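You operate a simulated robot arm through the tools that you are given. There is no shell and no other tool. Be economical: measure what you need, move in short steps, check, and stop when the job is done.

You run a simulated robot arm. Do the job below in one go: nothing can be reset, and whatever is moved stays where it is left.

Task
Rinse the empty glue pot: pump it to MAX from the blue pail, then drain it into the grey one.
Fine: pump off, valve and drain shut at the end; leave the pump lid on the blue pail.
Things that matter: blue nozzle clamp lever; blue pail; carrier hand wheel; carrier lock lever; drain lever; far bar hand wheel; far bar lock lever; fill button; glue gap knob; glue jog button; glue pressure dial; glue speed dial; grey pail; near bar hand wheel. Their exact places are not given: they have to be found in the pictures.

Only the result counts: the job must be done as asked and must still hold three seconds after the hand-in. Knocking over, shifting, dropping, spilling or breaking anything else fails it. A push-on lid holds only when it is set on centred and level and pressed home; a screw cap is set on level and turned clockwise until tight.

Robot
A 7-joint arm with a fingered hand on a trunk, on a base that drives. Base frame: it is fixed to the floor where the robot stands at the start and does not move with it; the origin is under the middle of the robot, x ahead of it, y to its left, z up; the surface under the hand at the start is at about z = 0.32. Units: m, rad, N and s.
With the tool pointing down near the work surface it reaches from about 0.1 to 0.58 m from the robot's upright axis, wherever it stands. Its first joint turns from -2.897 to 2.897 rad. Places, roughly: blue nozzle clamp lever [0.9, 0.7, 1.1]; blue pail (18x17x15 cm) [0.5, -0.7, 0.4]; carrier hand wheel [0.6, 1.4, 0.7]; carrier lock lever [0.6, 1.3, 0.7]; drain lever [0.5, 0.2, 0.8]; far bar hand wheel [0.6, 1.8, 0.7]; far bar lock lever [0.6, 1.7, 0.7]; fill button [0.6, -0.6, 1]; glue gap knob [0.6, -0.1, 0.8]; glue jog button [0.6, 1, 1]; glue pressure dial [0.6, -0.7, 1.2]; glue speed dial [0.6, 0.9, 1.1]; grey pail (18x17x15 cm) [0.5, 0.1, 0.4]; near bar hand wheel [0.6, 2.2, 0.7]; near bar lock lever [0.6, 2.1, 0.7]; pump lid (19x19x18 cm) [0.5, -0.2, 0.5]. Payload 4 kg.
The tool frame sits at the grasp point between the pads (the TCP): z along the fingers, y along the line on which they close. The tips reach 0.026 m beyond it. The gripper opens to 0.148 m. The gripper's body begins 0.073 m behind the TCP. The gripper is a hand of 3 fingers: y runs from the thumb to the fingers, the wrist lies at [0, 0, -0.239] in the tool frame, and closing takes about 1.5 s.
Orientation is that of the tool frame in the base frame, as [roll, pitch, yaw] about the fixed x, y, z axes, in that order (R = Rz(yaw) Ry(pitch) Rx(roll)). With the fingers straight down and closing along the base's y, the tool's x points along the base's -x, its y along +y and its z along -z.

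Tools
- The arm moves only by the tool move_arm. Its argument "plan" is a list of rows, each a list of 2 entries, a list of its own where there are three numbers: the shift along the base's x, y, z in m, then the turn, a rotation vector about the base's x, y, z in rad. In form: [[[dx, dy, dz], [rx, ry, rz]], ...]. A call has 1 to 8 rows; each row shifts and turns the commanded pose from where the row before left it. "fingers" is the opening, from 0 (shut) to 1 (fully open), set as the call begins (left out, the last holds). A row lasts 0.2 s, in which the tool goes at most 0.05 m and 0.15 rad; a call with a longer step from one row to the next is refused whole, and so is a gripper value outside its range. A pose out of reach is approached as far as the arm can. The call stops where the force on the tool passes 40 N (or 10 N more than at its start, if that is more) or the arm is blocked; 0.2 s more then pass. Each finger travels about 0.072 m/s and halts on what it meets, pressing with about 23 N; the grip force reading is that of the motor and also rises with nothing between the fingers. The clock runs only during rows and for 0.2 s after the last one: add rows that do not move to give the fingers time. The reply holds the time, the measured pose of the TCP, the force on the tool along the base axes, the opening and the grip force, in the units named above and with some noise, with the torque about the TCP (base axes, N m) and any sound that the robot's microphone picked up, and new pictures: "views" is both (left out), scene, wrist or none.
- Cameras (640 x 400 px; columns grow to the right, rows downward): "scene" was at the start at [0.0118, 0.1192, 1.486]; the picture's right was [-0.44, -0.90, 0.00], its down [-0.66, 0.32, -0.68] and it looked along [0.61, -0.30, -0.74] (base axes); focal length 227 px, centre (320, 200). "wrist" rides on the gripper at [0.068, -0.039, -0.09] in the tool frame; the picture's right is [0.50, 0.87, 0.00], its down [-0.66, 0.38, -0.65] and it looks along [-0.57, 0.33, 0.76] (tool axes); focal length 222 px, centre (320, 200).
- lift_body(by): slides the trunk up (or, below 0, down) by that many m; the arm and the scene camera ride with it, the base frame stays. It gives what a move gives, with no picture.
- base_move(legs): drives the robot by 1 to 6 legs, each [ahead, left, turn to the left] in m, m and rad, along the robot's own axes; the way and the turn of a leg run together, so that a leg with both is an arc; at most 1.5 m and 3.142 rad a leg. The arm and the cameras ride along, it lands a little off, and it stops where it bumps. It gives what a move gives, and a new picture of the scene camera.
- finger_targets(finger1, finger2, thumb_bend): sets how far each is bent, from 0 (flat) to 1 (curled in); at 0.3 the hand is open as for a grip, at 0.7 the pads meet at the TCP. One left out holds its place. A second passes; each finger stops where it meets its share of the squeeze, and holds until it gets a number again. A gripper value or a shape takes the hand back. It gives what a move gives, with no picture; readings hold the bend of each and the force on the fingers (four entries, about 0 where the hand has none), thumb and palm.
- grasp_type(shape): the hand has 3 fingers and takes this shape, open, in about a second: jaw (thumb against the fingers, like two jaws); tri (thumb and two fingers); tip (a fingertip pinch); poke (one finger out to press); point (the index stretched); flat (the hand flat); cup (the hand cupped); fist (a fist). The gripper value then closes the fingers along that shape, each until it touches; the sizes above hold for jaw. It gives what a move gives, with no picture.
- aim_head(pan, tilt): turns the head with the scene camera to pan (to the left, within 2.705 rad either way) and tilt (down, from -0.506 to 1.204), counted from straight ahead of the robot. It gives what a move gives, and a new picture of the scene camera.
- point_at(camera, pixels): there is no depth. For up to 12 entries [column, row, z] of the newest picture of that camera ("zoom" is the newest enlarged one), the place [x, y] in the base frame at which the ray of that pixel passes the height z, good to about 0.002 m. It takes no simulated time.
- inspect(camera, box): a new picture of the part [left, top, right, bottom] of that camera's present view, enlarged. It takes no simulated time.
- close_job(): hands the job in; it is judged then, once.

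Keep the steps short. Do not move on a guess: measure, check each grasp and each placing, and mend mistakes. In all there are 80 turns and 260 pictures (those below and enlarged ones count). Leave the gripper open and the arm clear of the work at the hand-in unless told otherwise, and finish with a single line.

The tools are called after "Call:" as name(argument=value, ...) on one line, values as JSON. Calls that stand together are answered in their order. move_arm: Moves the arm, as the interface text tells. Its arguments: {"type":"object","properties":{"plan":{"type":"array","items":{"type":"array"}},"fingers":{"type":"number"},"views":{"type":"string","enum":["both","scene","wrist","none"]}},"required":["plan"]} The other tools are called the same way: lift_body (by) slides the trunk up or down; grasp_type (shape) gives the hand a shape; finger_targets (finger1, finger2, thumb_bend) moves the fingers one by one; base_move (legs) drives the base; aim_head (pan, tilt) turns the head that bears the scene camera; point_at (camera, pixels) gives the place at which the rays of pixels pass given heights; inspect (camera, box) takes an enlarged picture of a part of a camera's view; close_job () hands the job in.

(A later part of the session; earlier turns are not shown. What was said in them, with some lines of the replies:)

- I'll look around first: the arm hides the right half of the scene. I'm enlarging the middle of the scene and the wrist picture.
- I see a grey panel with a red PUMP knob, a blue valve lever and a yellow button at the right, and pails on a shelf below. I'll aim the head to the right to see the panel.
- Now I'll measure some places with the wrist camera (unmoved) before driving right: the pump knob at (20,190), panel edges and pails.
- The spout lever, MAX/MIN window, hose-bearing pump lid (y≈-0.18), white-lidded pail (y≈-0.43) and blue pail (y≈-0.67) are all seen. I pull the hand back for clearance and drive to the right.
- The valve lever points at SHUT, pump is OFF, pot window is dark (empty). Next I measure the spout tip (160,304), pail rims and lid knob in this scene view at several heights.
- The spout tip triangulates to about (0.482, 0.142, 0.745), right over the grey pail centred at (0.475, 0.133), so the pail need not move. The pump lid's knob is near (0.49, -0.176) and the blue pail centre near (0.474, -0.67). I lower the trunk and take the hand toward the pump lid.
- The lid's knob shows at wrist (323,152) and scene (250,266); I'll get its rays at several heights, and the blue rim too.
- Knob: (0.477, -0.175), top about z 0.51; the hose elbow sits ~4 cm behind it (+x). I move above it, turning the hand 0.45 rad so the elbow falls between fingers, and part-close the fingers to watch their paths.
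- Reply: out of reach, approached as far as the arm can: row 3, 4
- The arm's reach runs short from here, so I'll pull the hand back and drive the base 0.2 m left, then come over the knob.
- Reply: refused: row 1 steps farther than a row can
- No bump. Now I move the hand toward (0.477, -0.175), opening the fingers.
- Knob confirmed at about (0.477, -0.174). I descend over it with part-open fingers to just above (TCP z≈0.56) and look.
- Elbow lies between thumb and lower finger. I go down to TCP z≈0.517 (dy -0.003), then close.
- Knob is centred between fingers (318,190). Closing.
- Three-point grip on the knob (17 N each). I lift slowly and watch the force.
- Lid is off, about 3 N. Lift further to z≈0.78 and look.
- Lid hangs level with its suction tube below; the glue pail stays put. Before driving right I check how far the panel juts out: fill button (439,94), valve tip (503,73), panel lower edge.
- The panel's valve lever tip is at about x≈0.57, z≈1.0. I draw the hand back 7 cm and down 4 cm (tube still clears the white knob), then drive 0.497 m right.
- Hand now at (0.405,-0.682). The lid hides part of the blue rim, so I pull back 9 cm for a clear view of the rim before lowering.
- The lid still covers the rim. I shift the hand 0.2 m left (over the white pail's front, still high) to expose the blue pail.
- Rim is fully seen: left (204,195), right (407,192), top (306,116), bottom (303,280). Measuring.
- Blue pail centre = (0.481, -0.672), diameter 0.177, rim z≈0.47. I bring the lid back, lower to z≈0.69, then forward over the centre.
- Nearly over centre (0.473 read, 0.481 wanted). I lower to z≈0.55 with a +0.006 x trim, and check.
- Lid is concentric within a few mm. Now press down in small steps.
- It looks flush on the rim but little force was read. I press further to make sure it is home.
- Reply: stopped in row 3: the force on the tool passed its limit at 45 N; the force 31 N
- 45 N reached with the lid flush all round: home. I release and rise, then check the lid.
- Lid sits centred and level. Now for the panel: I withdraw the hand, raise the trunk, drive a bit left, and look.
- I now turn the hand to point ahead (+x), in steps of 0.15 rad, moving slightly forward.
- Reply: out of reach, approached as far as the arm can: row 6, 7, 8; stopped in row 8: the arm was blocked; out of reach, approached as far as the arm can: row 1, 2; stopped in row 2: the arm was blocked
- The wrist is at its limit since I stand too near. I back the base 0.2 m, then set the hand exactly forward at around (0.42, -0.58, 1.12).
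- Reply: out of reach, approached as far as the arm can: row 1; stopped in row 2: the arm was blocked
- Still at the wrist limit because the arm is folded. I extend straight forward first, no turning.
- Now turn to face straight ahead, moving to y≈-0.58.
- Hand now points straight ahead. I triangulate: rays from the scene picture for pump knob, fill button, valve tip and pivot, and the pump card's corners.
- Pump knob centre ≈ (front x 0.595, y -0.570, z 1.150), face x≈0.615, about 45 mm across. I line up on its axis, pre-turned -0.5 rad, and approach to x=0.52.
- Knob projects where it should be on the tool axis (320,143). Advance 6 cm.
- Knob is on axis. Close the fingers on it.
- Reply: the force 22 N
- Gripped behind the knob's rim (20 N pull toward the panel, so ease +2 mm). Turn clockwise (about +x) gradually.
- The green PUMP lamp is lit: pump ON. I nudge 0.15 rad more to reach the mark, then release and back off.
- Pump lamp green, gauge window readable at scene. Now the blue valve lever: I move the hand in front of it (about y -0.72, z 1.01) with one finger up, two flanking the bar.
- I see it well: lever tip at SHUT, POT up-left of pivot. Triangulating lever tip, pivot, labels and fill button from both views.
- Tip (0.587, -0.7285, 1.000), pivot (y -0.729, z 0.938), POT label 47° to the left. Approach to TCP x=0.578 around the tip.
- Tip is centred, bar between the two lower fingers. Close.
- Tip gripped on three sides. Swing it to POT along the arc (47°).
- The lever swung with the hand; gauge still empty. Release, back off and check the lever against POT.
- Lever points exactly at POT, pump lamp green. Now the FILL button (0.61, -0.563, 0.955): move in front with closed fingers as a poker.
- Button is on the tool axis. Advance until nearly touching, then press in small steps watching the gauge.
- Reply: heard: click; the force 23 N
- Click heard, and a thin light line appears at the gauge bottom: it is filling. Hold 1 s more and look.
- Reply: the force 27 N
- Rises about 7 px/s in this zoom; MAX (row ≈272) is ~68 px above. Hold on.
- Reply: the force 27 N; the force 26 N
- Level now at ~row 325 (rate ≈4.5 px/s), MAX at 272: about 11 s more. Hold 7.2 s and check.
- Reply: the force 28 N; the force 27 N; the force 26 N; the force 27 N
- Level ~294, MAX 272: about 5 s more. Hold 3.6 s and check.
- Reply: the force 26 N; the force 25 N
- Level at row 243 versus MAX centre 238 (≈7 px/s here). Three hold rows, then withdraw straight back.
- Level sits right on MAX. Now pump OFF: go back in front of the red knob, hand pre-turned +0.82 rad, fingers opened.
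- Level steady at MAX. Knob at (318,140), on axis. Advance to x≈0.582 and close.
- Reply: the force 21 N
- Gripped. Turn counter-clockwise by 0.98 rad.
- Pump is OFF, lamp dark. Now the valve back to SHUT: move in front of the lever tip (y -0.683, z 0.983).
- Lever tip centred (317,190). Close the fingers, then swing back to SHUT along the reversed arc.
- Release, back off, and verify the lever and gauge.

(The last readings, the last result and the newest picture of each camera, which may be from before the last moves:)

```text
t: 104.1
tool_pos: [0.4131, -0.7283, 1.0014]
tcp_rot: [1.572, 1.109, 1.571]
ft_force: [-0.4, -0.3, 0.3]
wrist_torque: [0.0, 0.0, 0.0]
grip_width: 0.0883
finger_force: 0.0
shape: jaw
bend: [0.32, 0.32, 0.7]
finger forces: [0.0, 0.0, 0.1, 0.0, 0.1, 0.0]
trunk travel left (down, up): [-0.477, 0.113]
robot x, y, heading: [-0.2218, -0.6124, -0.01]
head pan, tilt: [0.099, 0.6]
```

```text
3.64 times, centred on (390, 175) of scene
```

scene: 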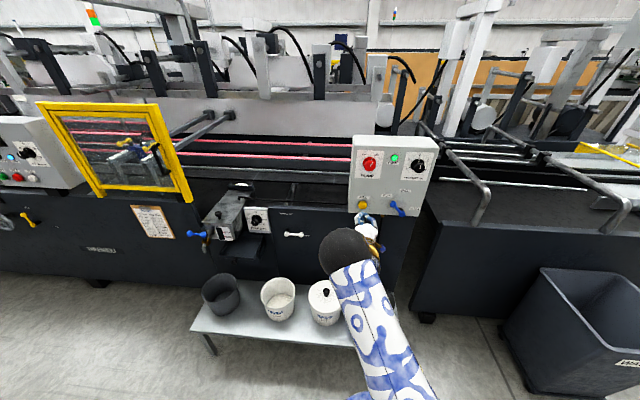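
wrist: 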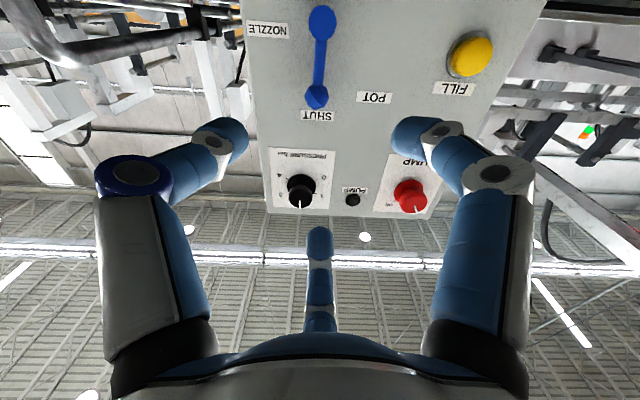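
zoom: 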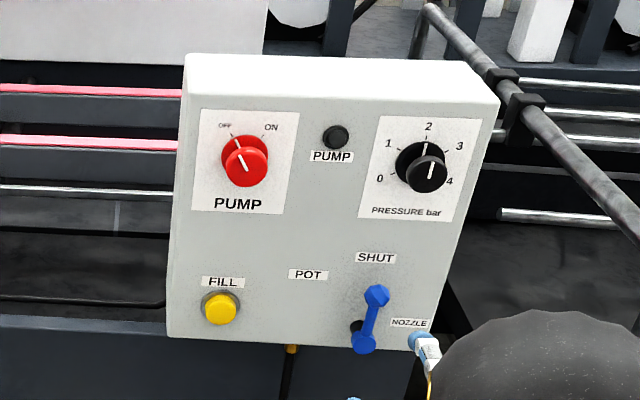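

Valve SHUT, pump OFF, pot at MAX. Next the drain lever at about (0.5, 0.2, 0.8). I drive left 0.72 m at this stand-off, then turn the hand down.

Call:
base_move(legs=[[0, 0.72, 0]])

Call:
move_arm(plan=[[[-0.02, 0, 0.01], [-0.115, 0, 0]], [[-0.02, 0, 0.01], [-0.115, 0, 0]], [[-0.02, 0, 0.01], [-0.115, 0, 0]], [[-0.02, 0, 0.01], [-0.115, 0, 0]], [[0, 0, 0.02], [0, 0.14, 0]], [[0, 0, 0.02], [0, 0.14, 0]], [[0, 0, 0.02], [0, 0.14, 0]], [[0, 0, 0.02], [0, 0.14, 0]]], views="none")

Call:
move_arm(plan=[[[-0.01, 0, 0], [0, 0.145, 0]], [[-0.01, 0, 0], [0, 0.145, 0]], [[-0.01, 0, 0], [0, 0.145, 0]], [[-0.01, 0, 0], [0, 0.145, 0]], [[-0.01, 0, 0], [0, 0.145, 0]], [[-0.01, 0, 0], [0, 0.145, 0]], [[-0.01, 0, 0], [0, 0.14, 0]], [[0, 0, 0], [0, 0, 0]]])

```text
t: 108.0
tool_pos: [0.4199, 0.0054, 1.0021]
tcp_rot: [1.574, 1.108, 1.571]
ft_force: [0.0, 0.8, 0.1]
wrist_torque: [0.01, 0.0, -0.01]
grip_width: 0.0881
finger_force: 0.1
shape: jaw
bend: [0.32, 0.32, 0.7]
finger forces: [0.0, 0.0, 0.1, 0.0, 0.0, 0.0]
trunk travel left (down, up): [-0.477, 0.113]
robot x, y, heading: [-0.2203, 0.1189, -0.01]
head pan, tilt: [0.099, 0.6]
```

scene: 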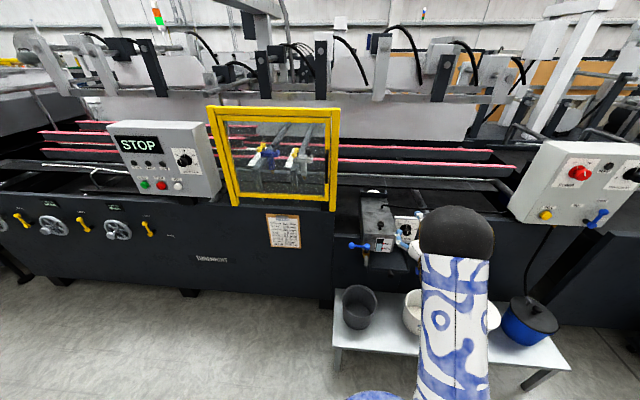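

```text
t: 109.8
tool_pos: [0.3391, 0.0059, 1.1184]
tcp_rot: [3.13, 1.043, 3.135]
ft_force: [-1.2, -0.5, -0.4]
wrist_torque: [-0.03, 0.01, 0.0]
grip_width: 0.0885
finger_force: 0.0
shape: jaw
bend: [0.32, 0.32, 0.7]
finger forces: [0.1, 0.0, 0.1, 0.1, 0.0, 0.0]
out of reach, approached as far as the arm can: row 8
trunk travel left (down, up): [-0.477, 0.113]
robot x, y, heading: [-0.2188, 0.1209, -0.011]
head pan, tilt: [0.099, 0.6]
```

```text
t: 111.7
tool_pos: [0.2728, 0.007, 1.1153]
tcp_rot: [-3.141, 0.0, 3.14]
ft_force: [0.1, 0.5, -0.3]
wrist_torque: [0.0, 0.03, 0.01]
grip_width: 0.0883
finger_force: 0.0
shape: jaw
bend: [0.32, 0.32, 0.7]
finger forces: [0.1, 0.0, 0.1, 0.0, 0.0, 0.0]
out of reach, approached as far as the arm can: row 3
trunk travel left (down, up): [-0.477, 0.113]
robot x, y, heading: [-0.2175, 0.1182, -0.007]
head pan, tilt: [0.099, 0.6]
```

scene: 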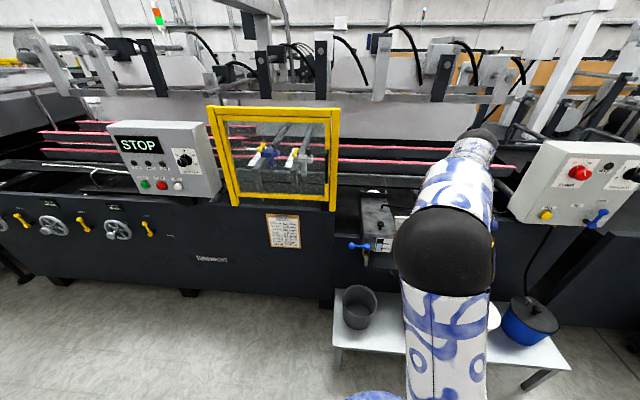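
wrist: 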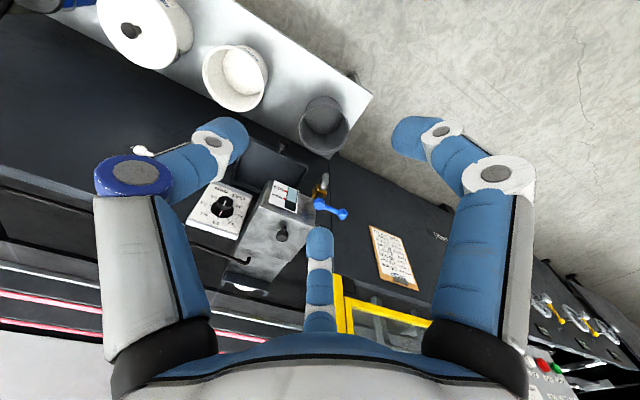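

Hand points down again. The drain lever shows at wrist (320,204)–(343,214) and scene (352,244)–(367,247). Enlarging both.

Call:
inspect(camera="wrist", box=[270, 150, 370, 230])

Call:
inspect(camera="scene", box=[330, 190, 430, 270])

```text
5.00 times, centred on (320, 190) of wrist
```

zoom: 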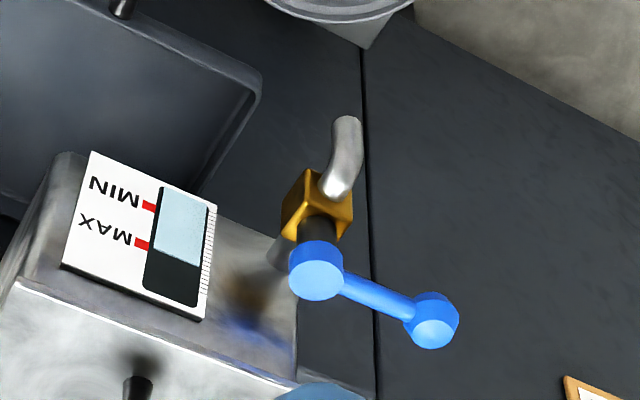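

```text
5.00 times, centred on (380, 230) of scene
```

zoom: 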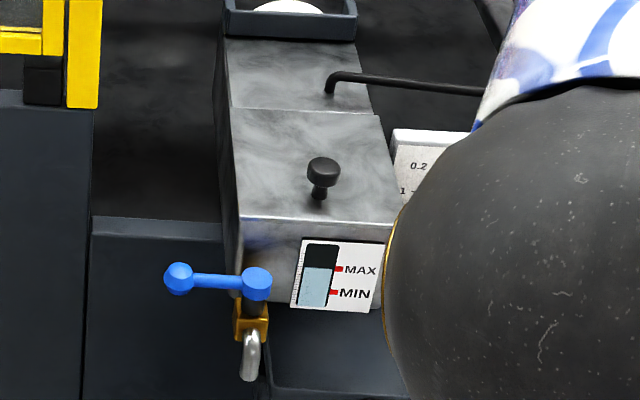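

Call:
point_at(camera="wrist", pixels=[[319.4, 205, 0.8], [319.4, 205, 0.85], [342.6, 214.6, 0.8], [342.6, 214.6, 0.85], [325, 174.5, 0.72], [325, 174.5, 0.76], [325, 133, 0.47]])

Call:
point_at(camera="scene", pixels=[[367.2, 245.4, 0.8], [367.2, 245.4, 0.85], [351.6, 245.6, 0.8], [351.6, 245.6, 0.85], [366, 264.4, 0.72], [366, 264.4, 0.76], [360, 293, 0.47]])

Call:
inspect(camera="scene", box=[330, 270, 400, 340])

```text
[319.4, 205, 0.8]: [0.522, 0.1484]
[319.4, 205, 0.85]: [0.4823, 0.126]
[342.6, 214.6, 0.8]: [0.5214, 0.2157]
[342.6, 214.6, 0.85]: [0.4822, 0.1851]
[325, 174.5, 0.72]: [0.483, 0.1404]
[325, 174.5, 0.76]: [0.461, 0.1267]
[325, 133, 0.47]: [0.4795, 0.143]
```

```text
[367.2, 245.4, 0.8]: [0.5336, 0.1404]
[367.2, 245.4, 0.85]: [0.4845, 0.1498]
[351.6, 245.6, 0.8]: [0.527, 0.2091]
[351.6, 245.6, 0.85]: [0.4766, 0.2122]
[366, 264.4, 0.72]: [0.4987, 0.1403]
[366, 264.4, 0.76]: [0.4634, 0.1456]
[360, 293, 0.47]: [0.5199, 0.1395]
```

```text
5.71 times, centred on (365, 305) of scene
```

zoom: 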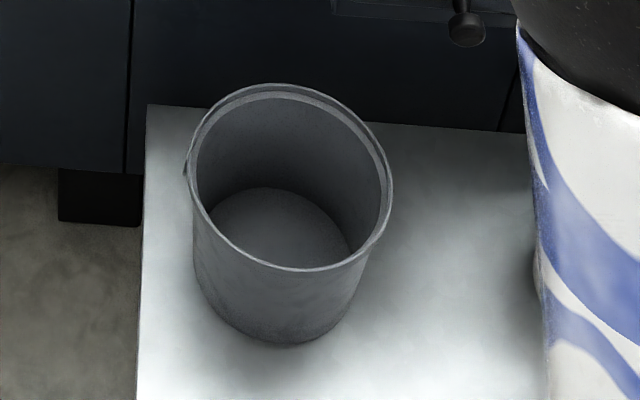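

Drain lever: pivot (0.517, 0.143, 0.812), tip (0.515, 0.210, 0.81), pointing +y. I measure the grey pail's rim again, then drive 0.2 m forward (hand stays high) and take the hand above the tip, turned -60° so the bar lies between fingers.

Call:
point_at(camera="zoom", pixels=[[188, 170, 0.47], [393, 185, 0.47], [285, 83, 0.47], [295, 271, 0.47]])

Call:
base_move(legs=[[0.2, 0, 0]])

Call:
move_arm(plan=[[[0, 0.035, 0], [0, 0, -0.14]], [[0, 0.035, 0], [0, 0, -0.14]], [[0, 0.035, 0], [0, 0, -0.14]], [[0.01, 0.035, -0.02], [0, 0, -0.14]], [[0.01, 0.035, -0.02], [0, 0, -0.14]], [[0.01, 0.028, -0.03], [0, 0, -0.14]], [[0.01, 0, -0.03], [0, 0, -0.14]], [[0, 0, -0.03], [0, 0, -0.07]]])

```text
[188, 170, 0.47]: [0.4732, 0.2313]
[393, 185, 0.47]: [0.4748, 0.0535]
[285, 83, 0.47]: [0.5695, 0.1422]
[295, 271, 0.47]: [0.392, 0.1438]
```

```text
t: 113.2
tool_pos: [0.4722, 0.005, 1.1148]
tcp_rot: [-3.14, -0.001, 3.139]
ft_force: [-0.2, 0.4, 0.0]
wrist_torque: [0.0, 0.01, -0.02]
grip_width: 0.0886
finger_force: 0.1
shape: jaw
bend: [0.32, 0.32, 0.7]
finger forces: [0.0, 0.1, 0.1, 0.0, 0.0, 0.0]
trunk travel left (down, up): [-0.477, 0.113]
robot x, y, heading: [-0.0191, 0.1171, -0.009]
head pan, tilt: [0.099, 0.6]
```

scene: 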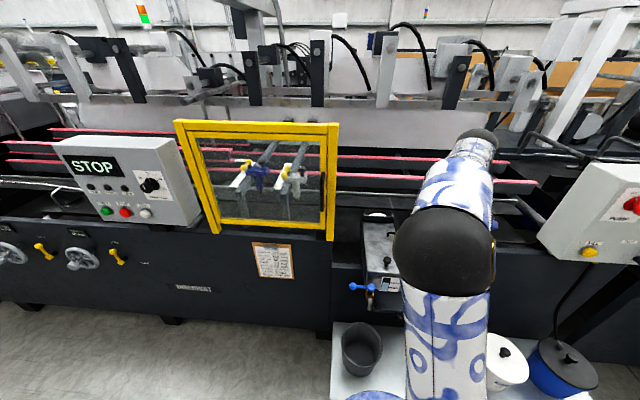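

```text
t: 115.0
tool_pos: [0.5135, 0.2067, 0.9855]
tcp_rot: [-3.14, 0.001, 2.087]
ft_force: [0.7, -0.4, -0.2]
wrist_torque: [0.0, 0.0, -0.05]
grip_width: 0.0882
finger_force: 0.1
shape: jaw
bend: [0.32, 0.32, 0.7]
finger forces: [0.0, 0.0, 0.1, 0.1, 0.1, 0.0]
trunk travel left (down, up): [-0.477, 0.113]
robot x, y, heading: [-0.019, 0.1203, -0.011]
head pan, tilt: [0.099, 0.6]
```

scene: 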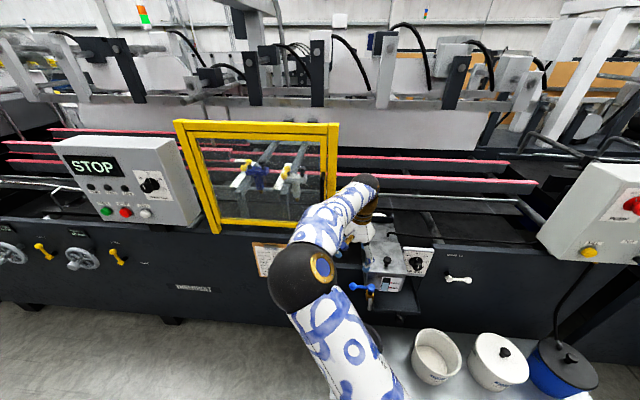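
wrist: 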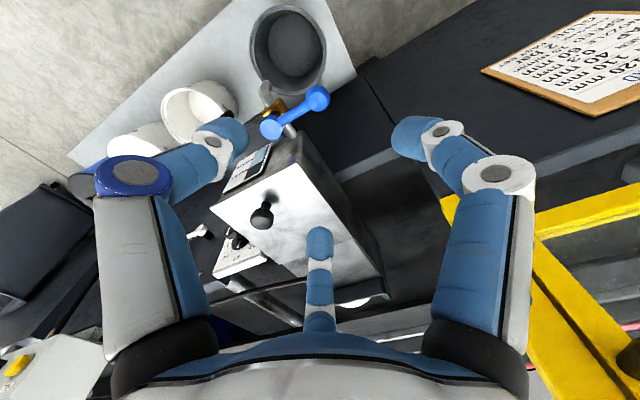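

Call:
point_at(camera="wrist", pixels=[[318, 96, 0.815], [272, 128, 0.815], [318, 98, 0.81]])

Call:
inspect(camera="wrist", box=[230, 60, 370, 170])

```text
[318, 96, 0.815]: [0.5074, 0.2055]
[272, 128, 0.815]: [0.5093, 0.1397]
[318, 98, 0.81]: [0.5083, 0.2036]
```

```text
3.64 times, centred on (300, 115) of wrist
```

zoom: 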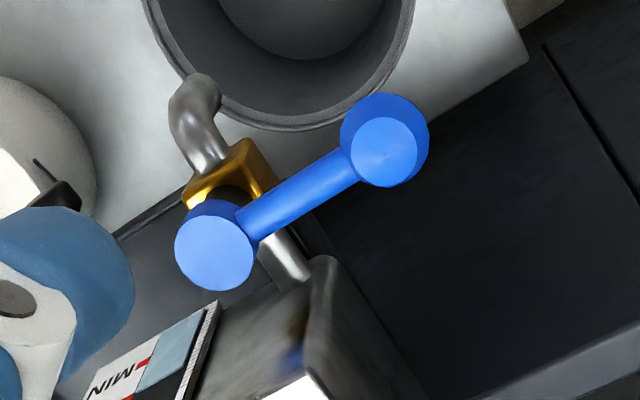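

Tip at (0.509, 0.206), pivot (0.510, 0.140). Descend to TCP z≈0.818 with x -0.003.

Call:
move_arm(plan=[[[-0.003, 0, -0.04], [0, 0, 0]], [[0, 0, -0.04], [0, 0, 0]], [[0, 0, -0.04], [0, 0, 0]], [[0, 0, -0.03], [0, 0, 0]], [[0, 0, -0.017], [0, 0, 0]], [[0, 0, 0], [0, 0, 0]]], views="wrist")

```text
t: 116.4
tool_pos: [0.5103, 0.2082, 0.8175]
tcp_rot: [-3.137, 0.0, 2.089]
ft_force: [0.5, 0.9, 0.2]
wrist_torque: [0.0, 0.03, 0.02]
grip_width: 0.0886
finger_force: 0.1
shape: jaw
bend: [0.32, 0.32, 0.7]
finger forces: [0.1, 0.0, 0.1, 0.0, 0.0, 0.0]
trunk travel left (down, up): [-0.477, 0.113]
robot x, y, heading: [-0.0198, 0.1183, -0.01]
head pan, tilt: [0.099, 0.6]
```

wrist: 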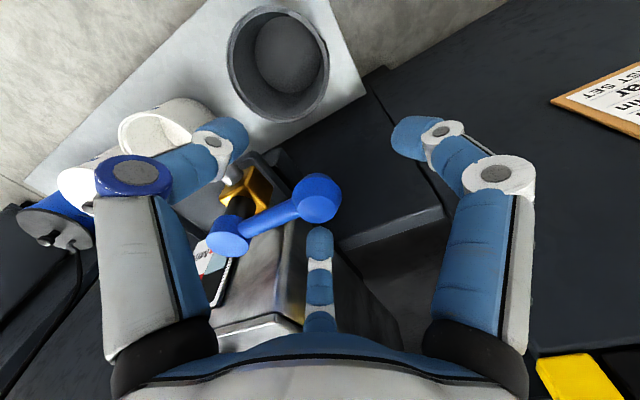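

Tip centred (316,198); the bar lies between thumb and lower finger. Close.

Call:
move_arm(plan=[[[0, 0, 0], [0, 0, 0]], [[0, 0, 0], [0, 0, 0]], [[0, 0, 0], [0, 0, 0]], [[0, 0, 0], [0, 0, 0]], [[0, 0, 0], [0, 0, 0]], [[0, 0, 0], [0, 0, 0]], [[0, 0, 0], [0, 0, 0]]], fingers=0, views="wrist")

```text
t: 118.0
tool_pos: [0.511, 0.2073, 0.8157]
tcp_rot: [-3.137, -0.001, 2.088]
ft_force: [-3.5, -2.6, -27.4]
wrist_torque: [0.02, 0.1, -0.04]
grip_width: 0.0086
finger_force: 23.0
shape: jaw
bend: [0.71, 0.72, 0.71]
finger forces: [19.8, 19.8, 0.0, 0.0, 21.7, 0.0]
trunk travel left (down, up): [-0.477, 0.113]
robot x, y, heading: [-0.0196, 0.1165, -0.008]
head pan, tilt: [0.099, 0.6]
```

wrist: 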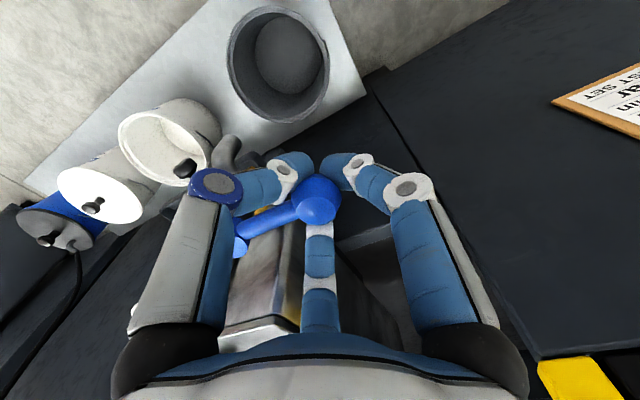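

Gripped just under the tip's head (27 N downward pull, so ease 2 mm down). Start turning toward the robot (counter-clockwise from above), first 0.78 rad with force watch.

Call:
move_arm(plan=[[[0, 0, -0.002], [0, 0, 0]], [[-0.0086, -0.0006, -0.001], [0, 0, 0.13]], [[-0.0084, -0.0017, 0], [0, 0, 0.13]], [[-0.0081, -0.0027, 0], [0, 0, 0.13]], [[-0.0077, -0.0038, 0], [0, 0, 0.13]], [[-0.0072, -0.0047, 0], [0, 0, 0.13]], [[-0.0065, -0.0056, 0], [0, 0, 0.13]]])

Call:
inspect(camera="wrist", box=[120, 0, 440, 260])

Call:
inspect(camera="scene", box=[320, 230, 440, 380])

```text
t: 119.6
tool_pos: [0.4637, 0.1873, 0.8143]
tcp_rot: [-3.137, 0.0, 2.871]
ft_force: [1.5, -1.9, -13.9]
wrist_torque: [-0.07, 0.04, 0.03]
grip_width: 0.0084
finger_force: 22.8
shape: jaw
bend: [0.71, 0.72, 0.72]
finger forces: [15.9, 16.7, 0.1, 0.1, 17.5, 0.0]
trunk travel left (down, up): [-0.477, 0.113]
robot x, y, heading: [-0.0187, 0.1198, -0.009]
head pan, tilt: [0.099, 0.6]
```

scene: 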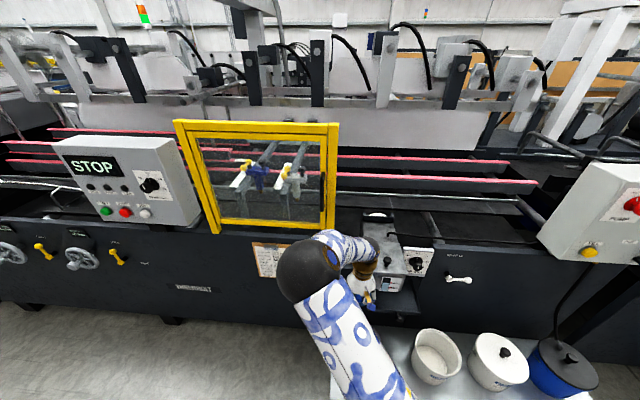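
wrist: 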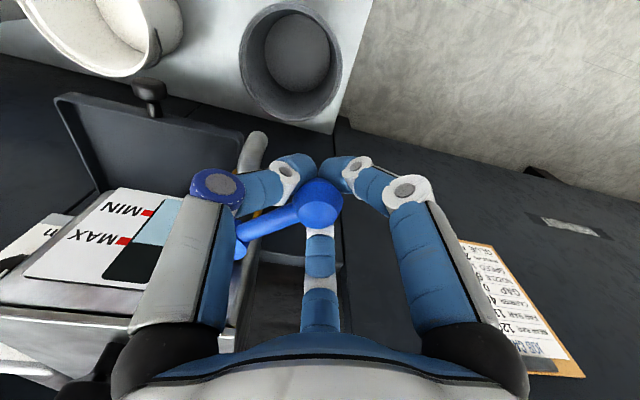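

```text
1.54 times, centred on (280, 130) of wrist
```

zoom: 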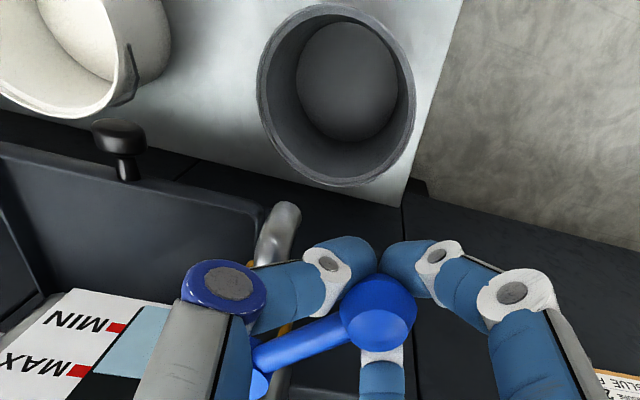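

```text
2.67 times, centred on (380, 305) of scene
```

zoom: 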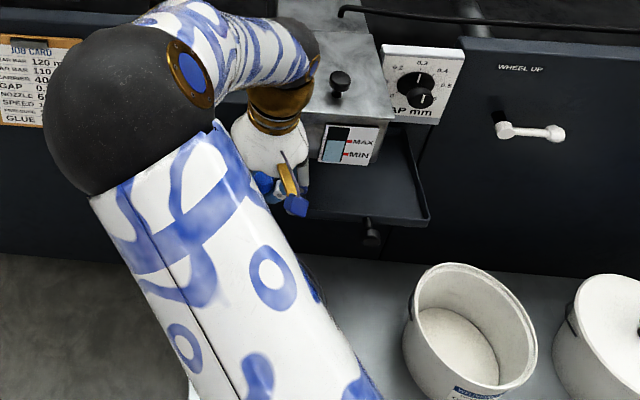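

Turns freely, at 45°. Continue the arc in full.

Call:
move_arm(plan=[[[-0.0057, -0.0064, 0], [0, 0, 0.13]], [[-0.0048, -0.0071, 0], [0, 0, 0.13]], [[-0.0039, -0.0077, 0], [0, 0, 0.13]], [[-0.0028, -0.0081, 0], [0, 0, 0.13]], [[-0.0018, -0.0084, 0], [0, 0, 0.13]], [[-0.0006, -0.0093, 0], [0, 0, 0.14]]])

Call:
inspect(camera="wrist", box=[60, 0, 440, 260])

Call:
inspect(camera="scene", box=[320, 230, 440, 380])

```text
t: 121.0
tool_pos: [0.4436, 0.1407, 0.8133]
tcp_rot: [-3.14, 0.0, -2.621]
ft_force: [1.3, 1.0, -14.8]
wrist_torque: [-0.1, -0.03, -0.01]
grip_width: 0.0082
finger_force: 22.9
shape: jaw
bend: [0.71, 0.72, 0.72]
finger forces: [17.0, 17.4, 0.0, 0.0, 17.4, 0.0]
trunk travel left (down, up): [-0.477, 0.113]
robot x, y, heading: [-0.017, 0.1184, -0.009]
head pan, tilt: [0.099, 0.6]
```

scene: 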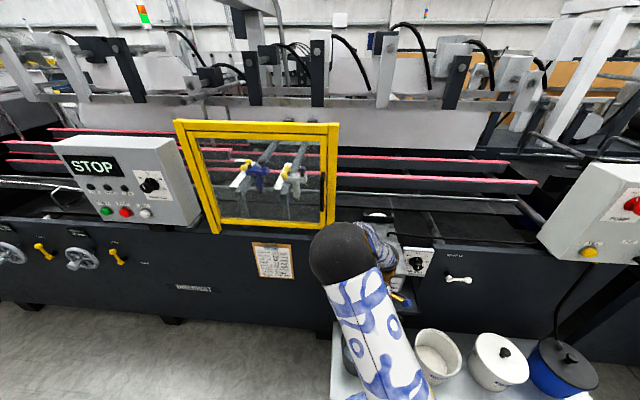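
wrist: 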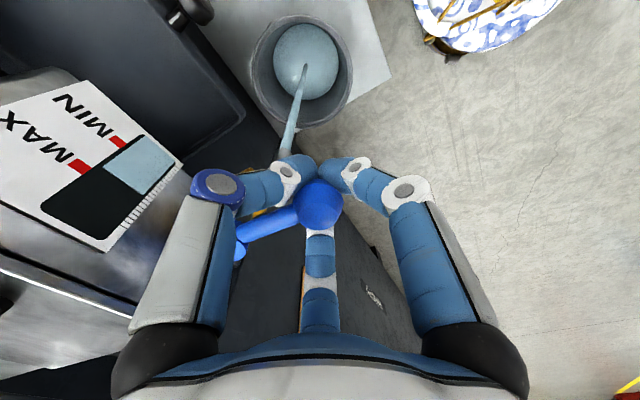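

```text
1.54 times, centred on (250, 130) of wrist
```

zoom: 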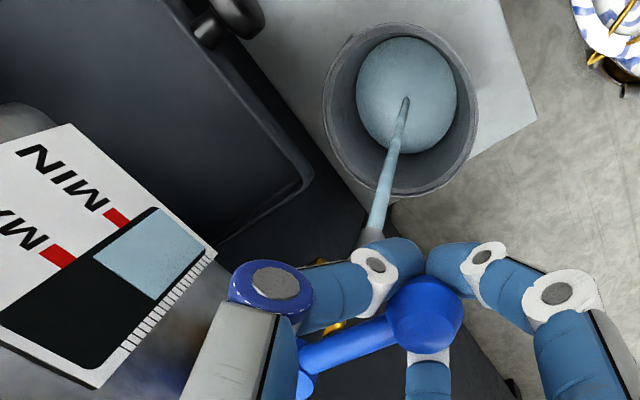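

```text
2.67 times, centred on (380, 305) of scene
```

zoom: 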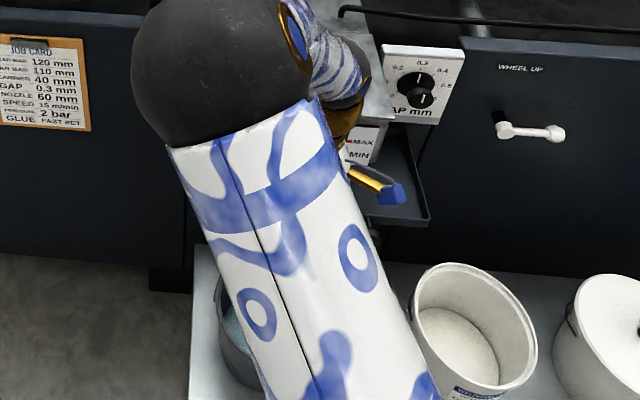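

Water streams from the spout into the grey pail, landing in its middle. I hold still and watch until the gauge is empty.

Call:
move_arm(plan=[[[0, 0, 0], [0, 0, 0]], [[0, 0, 0], [0, 0, 0]], [[0, 0, 0], [0, 0, 0]], [[0, 0, 0], [0, 0, 0]], [[0, 0, 0], [0, 0, 0]], [[0, 0, 0], [0, 0, 0]], [[0, 0, 0], [0, 0, 0]], [[0, 0, 0], [0, 0, 0]]], views="none")

Call:
move_arm(plan=[[[0, 0, 0], [0, 0, 0]], [[0, 0, 0], [0, 0, 0]], [[0, 0, 0], [0, 0, 0]], [[0, 0, 0], [0, 0, 0]], [[0, 0, 0], [0, 0, 0]], [[0, 0, 0], [0, 0, 0]], [[0, 0, 0], [0, 0, 0]], [[0, 0, 0], [0, 0, 0]]], views="none")

Call:
move_arm(plan=[[[0, 0, 0], [0, 0, 0]], [[0, 0, 0], [0, 0, 0]], [[0, 0, 0], [0, 0, 0]], [[0, 0, 0], [0, 0, 0]], [[0, 0, 0], [0, 0, 0]], [[0, 0, 0], [0, 0, 0]], [[0, 0, 0], [0, 0, 0]], [[0, 0, 0], [0, 0, 0]]], views="wrist")

```text
t: 122.8
tool_pos: [0.4439, 0.1416, 0.8145]
tcp_rot: [-3.141, 0.001, -2.623]
ft_force: [0.1, 0.8, -16.7]
wrist_torque: [-0.13, 0.0, 0.02]
grip_width: 0.0085
finger_force: 23.1
shape: jaw
bend: [0.71, 0.72, 0.72]
finger forces: [18.2, 17.9, 0.2, 0.0, 17.4, 0.0]
trunk travel left (down, up): [-0.477, 0.113]
robot x, y, heading: [-0.0189, 0.1154, -0.009]
head pan, tilt: [0.099, 0.6]
```

```text
t: 124.6
tool_pos: [0.4429, 0.1414, 0.8138]
tcp_rot: [-3.14, 0.001, -2.624]
ft_force: [-0.8, 0.5, -18.2]
wrist_torque: [-0.11, -0.01, 0.02]
grip_width: 0.008
finger_force: 23.6
shape: jaw
bend: [0.71, 0.72, 0.72]
finger forces: [18.2, 17.9, 0.0, 0.0, 17.4, 0.0]
trunk travel left (down, up): [-0.477, 0.113]
robot x, y, heading: [-0.0169, 0.118, -0.006]
head pan, tilt: [0.099, 0.6]
```

```text
t: 126.4
tool_pos: [0.4437, 0.1404, 0.8131]
tcp_rot: [-3.139, -0.001, -2.624]
ft_force: [-0.5, -0.2, -18.3]
wrist_torque: [-0.09, 0.01, -0.01]
grip_width: 0.0082
finger_force: 22.5
shape: jaw
bend: [0.71, 0.72, 0.72]
finger forces: [18.3, 18.0, 0.0, 0.0, 17.3, 0.1]
trunk travel left (down, up): [-0.477, 0.113]
robot x, y, heading: [-0.0201, 0.1147, -0.01]
head pan, tilt: [0.099, 0.6]
```

wrist: 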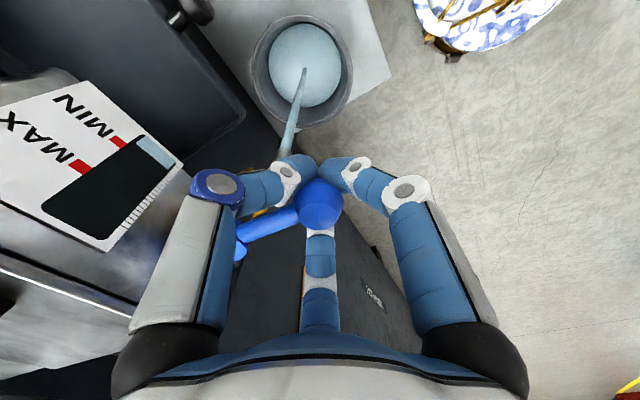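

Nearly empty. Hold on.

Call:
move_arm(plan=[[[0, 0, 0], [0, 0, 0]], [[0, 0, 0], [0, 0, 0]], [[0, 0, 0], [0, 0, 0]], [[0, 0, 0], [0, 0, 0]], [[0, 0, 0], [0, 0, 0]], [[0, 0, 0], [0, 0, 0]], [[0, 0, 0], [0, 0, 0]], [[0, 0, 0], [0, 0, 0]]], views="none")

Call:
move_arm(plan=[[[0, 0, 0], [0, 0, 0]], [[0, 0, 0], [0, 0, 0]], [[0, 0, 0], [0, 0, 0]], [[0, 0, 0], [0, 0, 0]], [[0, 0, 0], [0, 0, 0]], [[0, 0, 0], [0, 0, 0]], [[0, 0, 0], [0, 0, 0]], [[0, 0, 0], [0, 0, 0]]], views="none")

Call:
move_arm(plan=[[[0, 0, 0], [0, 0, 0]], [[0, 0, 0], [0, 0, 0]], [[0, 0, 0], [0, 0, 0]], [[0, 0, 0], [0, 0, 0]], [[0, 0, 0], [0, 0, 0]], [[0, 0, 0], [0, 0, 0]], [[0, 0, 0], [0, 0, 0]], [[0, 0, 0], [0, 0, 0]]], views="none")

Call:
inspect(camera="wrist", box=[0, 0, 380, 260])

```text
t: 128.2
tool_pos: [0.444, 0.1411, 0.8137]
tcp_rot: [-3.139, 0.0, -2.624]
ft_force: [-1.9, -0.1, -18.0]
wrist_torque: [-0.07, -0.01, 0.01]
grip_width: 0.0081
finger_force: 22.6
shape: jaw
bend: [0.71, 0.72, 0.72]
finger forces: [18.4, 18.0, 0.0, 0.1, 17.3, 0.0]
trunk travel left (down, up): [-0.477, 0.113]
robot x, y, heading: [-0.0203, 0.1161, -0.001]
head pan, tilt: [0.099, 0.6]
```

```text
t: 130.0
tool_pos: [0.4438, 0.1412, 0.8142]
tcp_rot: [-3.141, 0.001, -2.624]
ft_force: [-1.5, 0.2, -18.1]
wrist_torque: [-0.06, 0.02, 0.03]
grip_width: 0.0081
finger_force: 22.8
shape: jaw
bend: [0.71, 0.72, 0.72]
finger forces: [18.4, 18.1, 0.1, 0.0, 17.4, 0.0]
trunk travel left (down, up): [-0.477, 0.113]
robot x, y, heading: [-0.0201, 0.1164, -0.008]
head pan, tilt: [0.099, 0.6]
```

```text
t: 131.8
tool_pos: [0.4437, 0.1409, 0.8131]
tcp_rot: [-3.141, -0.001, -2.623]
ft_force: [-1.1, -0.2, -17.1]
wrist_torque: [-0.09, 0.0, 0.0]
grip_width: 0.0081
finger_force: 23.0
shape: jaw
bend: [0.71, 0.72, 0.72]
finger forces: [18.3, 18.0, 0.0, 0.0, 17.4, 0.0]
trunk travel left (down, up): [-0.477, 0.113]
robot x, y, heading: [-0.0209, 0.1182, -0.011]
head pan, tilt: [0.099, 0.6]
```

```text
1.54 times, centred on (190, 130) of wrist
```

zoom: 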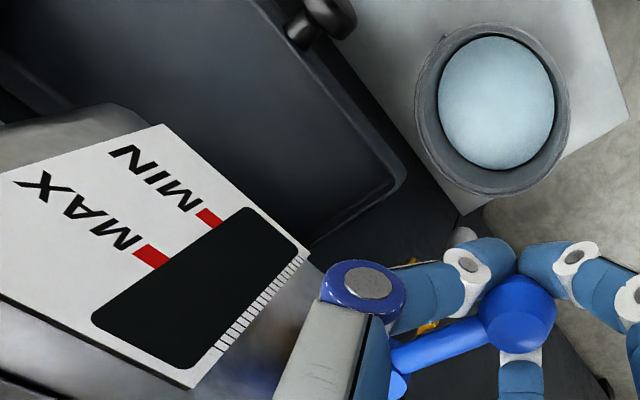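

The gauge is empty and the stream has stopped. Now close the drain by reversing the arc.

Call:
move_arm(plan=[[[0.0006, 0.0093, 0], [0, 0, -0.14]], [[0.0018, 0.0084, 0], [0, 0, -0.13]], [[0.0028, 0.0081, 0], [0, 0, -0.13]], [[0.0039, 0.0077, 0], [0, 0, -0.13]], [[0.0048, 0.0071, 0], [0, 0, -0.13]], [[0.0057, 0.0064, 0], [0, 0, -0.13]]], views="none")

Call:
move_arm(plan=[[[0.0065, 0.0056, 0], [0, 0, -0.13]], [[0.0072, 0.0047, 0], [0, 0, -0.13]], [[0.0077, 0.0038, 0], [0, 0, -0.13]], [[0.0081, 0.0027, 0], [0, 0, -0.13]], [[0.0084, 0.0017, 0], [0, 0, -0.13]], [[0.0086, 0.0006, 0.001], [0, 0, -0.13]], [[0, 0, 0], [0, 0, 0]]], views="wrist")

```text
t: 133.2
tool_pos: [0.464, 0.19, 0.8133]
tcp_rot: [-3.137, 0.0, 2.869]
ft_force: [-0.2, -0.3, -24.7]
wrist_torque: [-0.08, 0.08, -0.03]
grip_width: 0.008
finger_force: 22.9
shape: jaw
bend: [0.71, 0.72, 0.72]
finger forces: [18.9, 20.1, 0.1, 0.0, 18.4, 0.0]
trunk travel left (down, up): [-0.477, 0.113]
robot x, y, heading: [-0.0182, 0.1178, -0.011]
head pan, tilt: [0.099, 0.6]
```

```text
t: 134.8
tool_pos: [0.5097, 0.2094, 0.8137]
tcp_rot: [-3.136, -0.001, 2.088]
ft_force: [-4.3, -4.9, -30.3]
wrist_torque: [-0.01, 0.16, 0.04]
grip_width: 0.008
finger_force: 22.8
shape: jaw
bend: [0.71, 0.72, 0.72]
finger forces: [19.8, 21.4, 0.0, 0.0, 21.0, 0.0]
trunk travel left (down, up): [-0.477, 0.113]
robot x, y, heading: [-0.017, 0.1192, -0.005]
head pan, tilt: [0.099, 0.6]
```

wrist: 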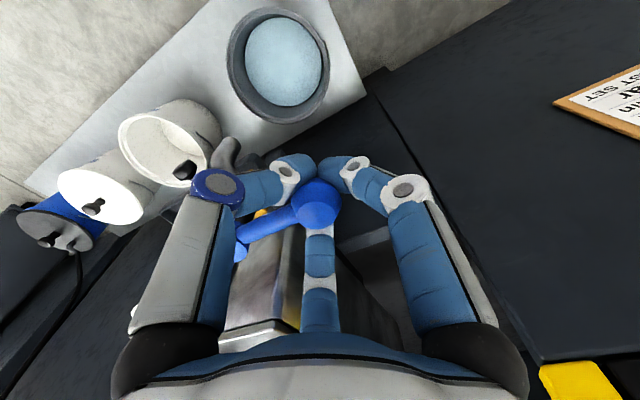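

Lever back at its shut stop. Open the fingers and rise straight up, then check.

Call:
move_arm(plan=[[[0, 0, 0], [0, 0, 0]], [[0, 0, 0], [0, 0, 0]], [[0, 0, 0], [0, 0, 0]], [[0, 0, 0], [0, 0, 0]], [[0, 0, 0.03], [0, 0, 0]], [[0, 0, 0.045], [0, 0, 0]], [[0, 0, 0.045], [0, 0, 0]], [[0, 0, 0.045], [0, 0, 0]]], fingers=0.6, views="wrist")

Call:
inspect(camera="wrist", box=[200, 20, 380, 170])

```text
t: 136.6
tool_pos: [0.5096, 0.2075, 0.9818]
tcp_rot: [-3.141, 0.002, 2.089]
ft_force: [0.0, -0.4, -0.3]
wrist_torque: [-0.01, 0.01, -0.03]
grip_width: 0.0885
finger_force: 0.1
shape: jaw
bend: [0.32, 0.32, 0.7]
finger forces: [0.0, 0.0, 0.0, 0.0, 0.0, 0.0]
trunk travel left (down, up): [-0.477, 0.113]
robot x, y, heading: [-0.0211, 0.1138, -0.013]
head pan, tilt: [0.099, 0.6]
```

wrist: 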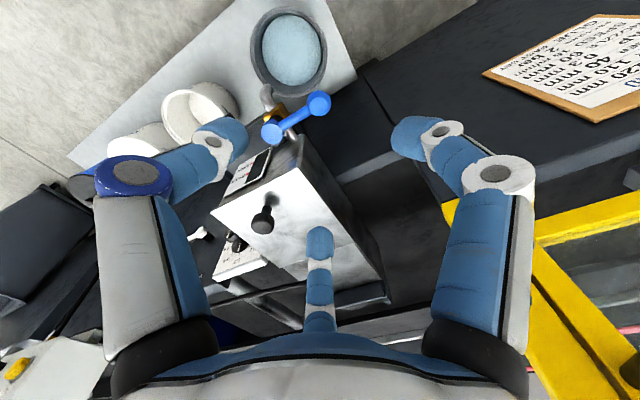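

```text
2.67 times, centred on (290, 95) of wrist
```

zoom: 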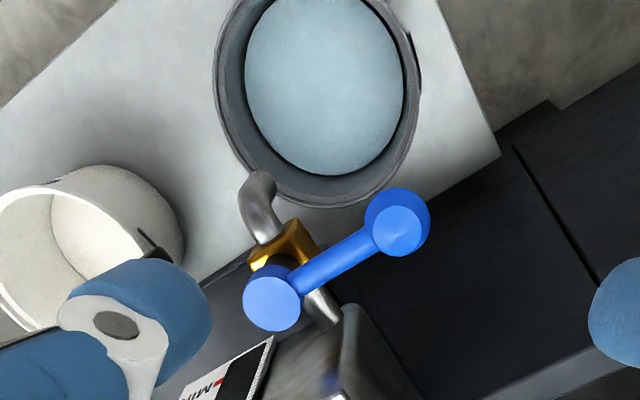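

Drain lever is back exactly as it was, pot empty, grey pail holds the rinse. I withdraw the arm up and back with the hand open, and take a last look at everything.

Call:
move_arm(plan=[[[0, 0, 0.045], [0, 0, 0]], [[0, 0, 0.045], [0, 0, 0]], [[-0.045, 0, 0.01], [0, 0, 0.14]], [[-0.045, 0, 0], [0, 0, 0.14]], [[-0.045, 0, 0], [0, 0, 0.14]], [[-0.045, 0, 0], [0, 0, 0.14]], [[-0.03, 0, 0], [0, 0, 0.14]], [[0, 0, 0], [0, 0, 0]]], fingers=1, views="none")

Call:
aim_head(pan=-0.5, tilt=0.75)

Call:
inspect(camera="scene", box=[160, 80, 480, 340])

```text
t: 138.4
tool_pos: [0.2996, 0.2094, 1.0809]
tcp_rot: [-3.141, 0.001, 2.79]
ft_force: [-0.1, 0.0, -0.5]
wrist_torque: [-0.02, 0.01, 0.0]
grip_width: 0.1479
finger_force: 0.0
shape: jaw
bend: [0.3, 0.3, 0.3]
finger forces: [0.0, 0.1, 0.0, 0.0, 0.0, 0.1]
trunk travel left (down, up): [-0.477, 0.113]
robot x, y, heading: [-0.0188, 0.1192, -0.012]
head pan, tilt: [0.099, 0.6]
```

```text
t: 139.4
tool_pos: [0.2982, 0.2101, 1.0796]
tcp_rot: [-3.138, 0.003, 2.789]
ft_force: [-1.2, 0.0, -0.3]
wrist_torque: [0.0, 0.02, 0.0]
grip_width: 0.1478
finger_force: 0.0
shape: jaw
bend: [0.3, 0.3, 0.3]
finger forces: [0.1, 0.0, 0.0, 0.1, 0.0, 0.1]
trunk travel left (down, up): [-0.477, 0.113]
robot x, y, heading: [-0.0186, 0.1146, -0.01]
head pan, tilt: [-0.499, 0.75]
```

scene: 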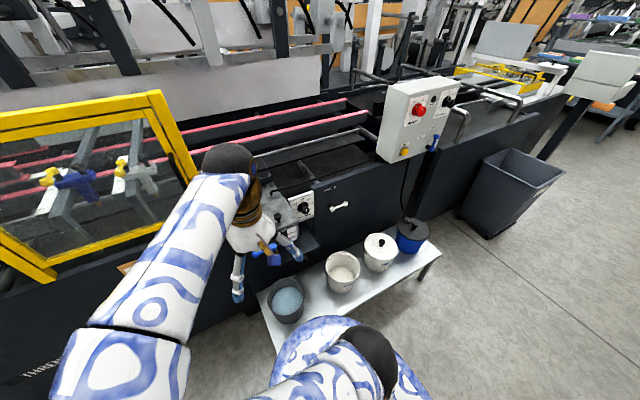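

```text
1.54 times, centred on (320, 210) of scene
```

zoom: 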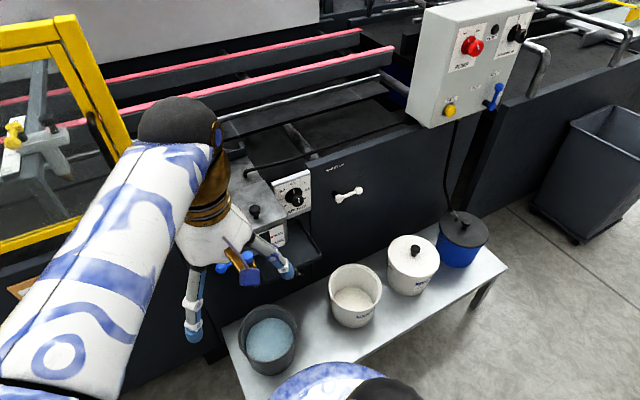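

Everything checks out: the pump lid sits flat on the blue pail, the pump is OFF with its lamp dark, the valve is SHUT, the drain is shut, the pot is empty, and the rinse water is in the grey pail. The hand is open and clear, so I'm handing in.

Call:
close_job()

```text
The job is handed in.
```

The glue pot was pumped to MAX from the blue pail and drained into the grey one; pump off, valve and drain shut, pump lid left on the blue pail, and the COLD SET glue pail it came from now stands open.
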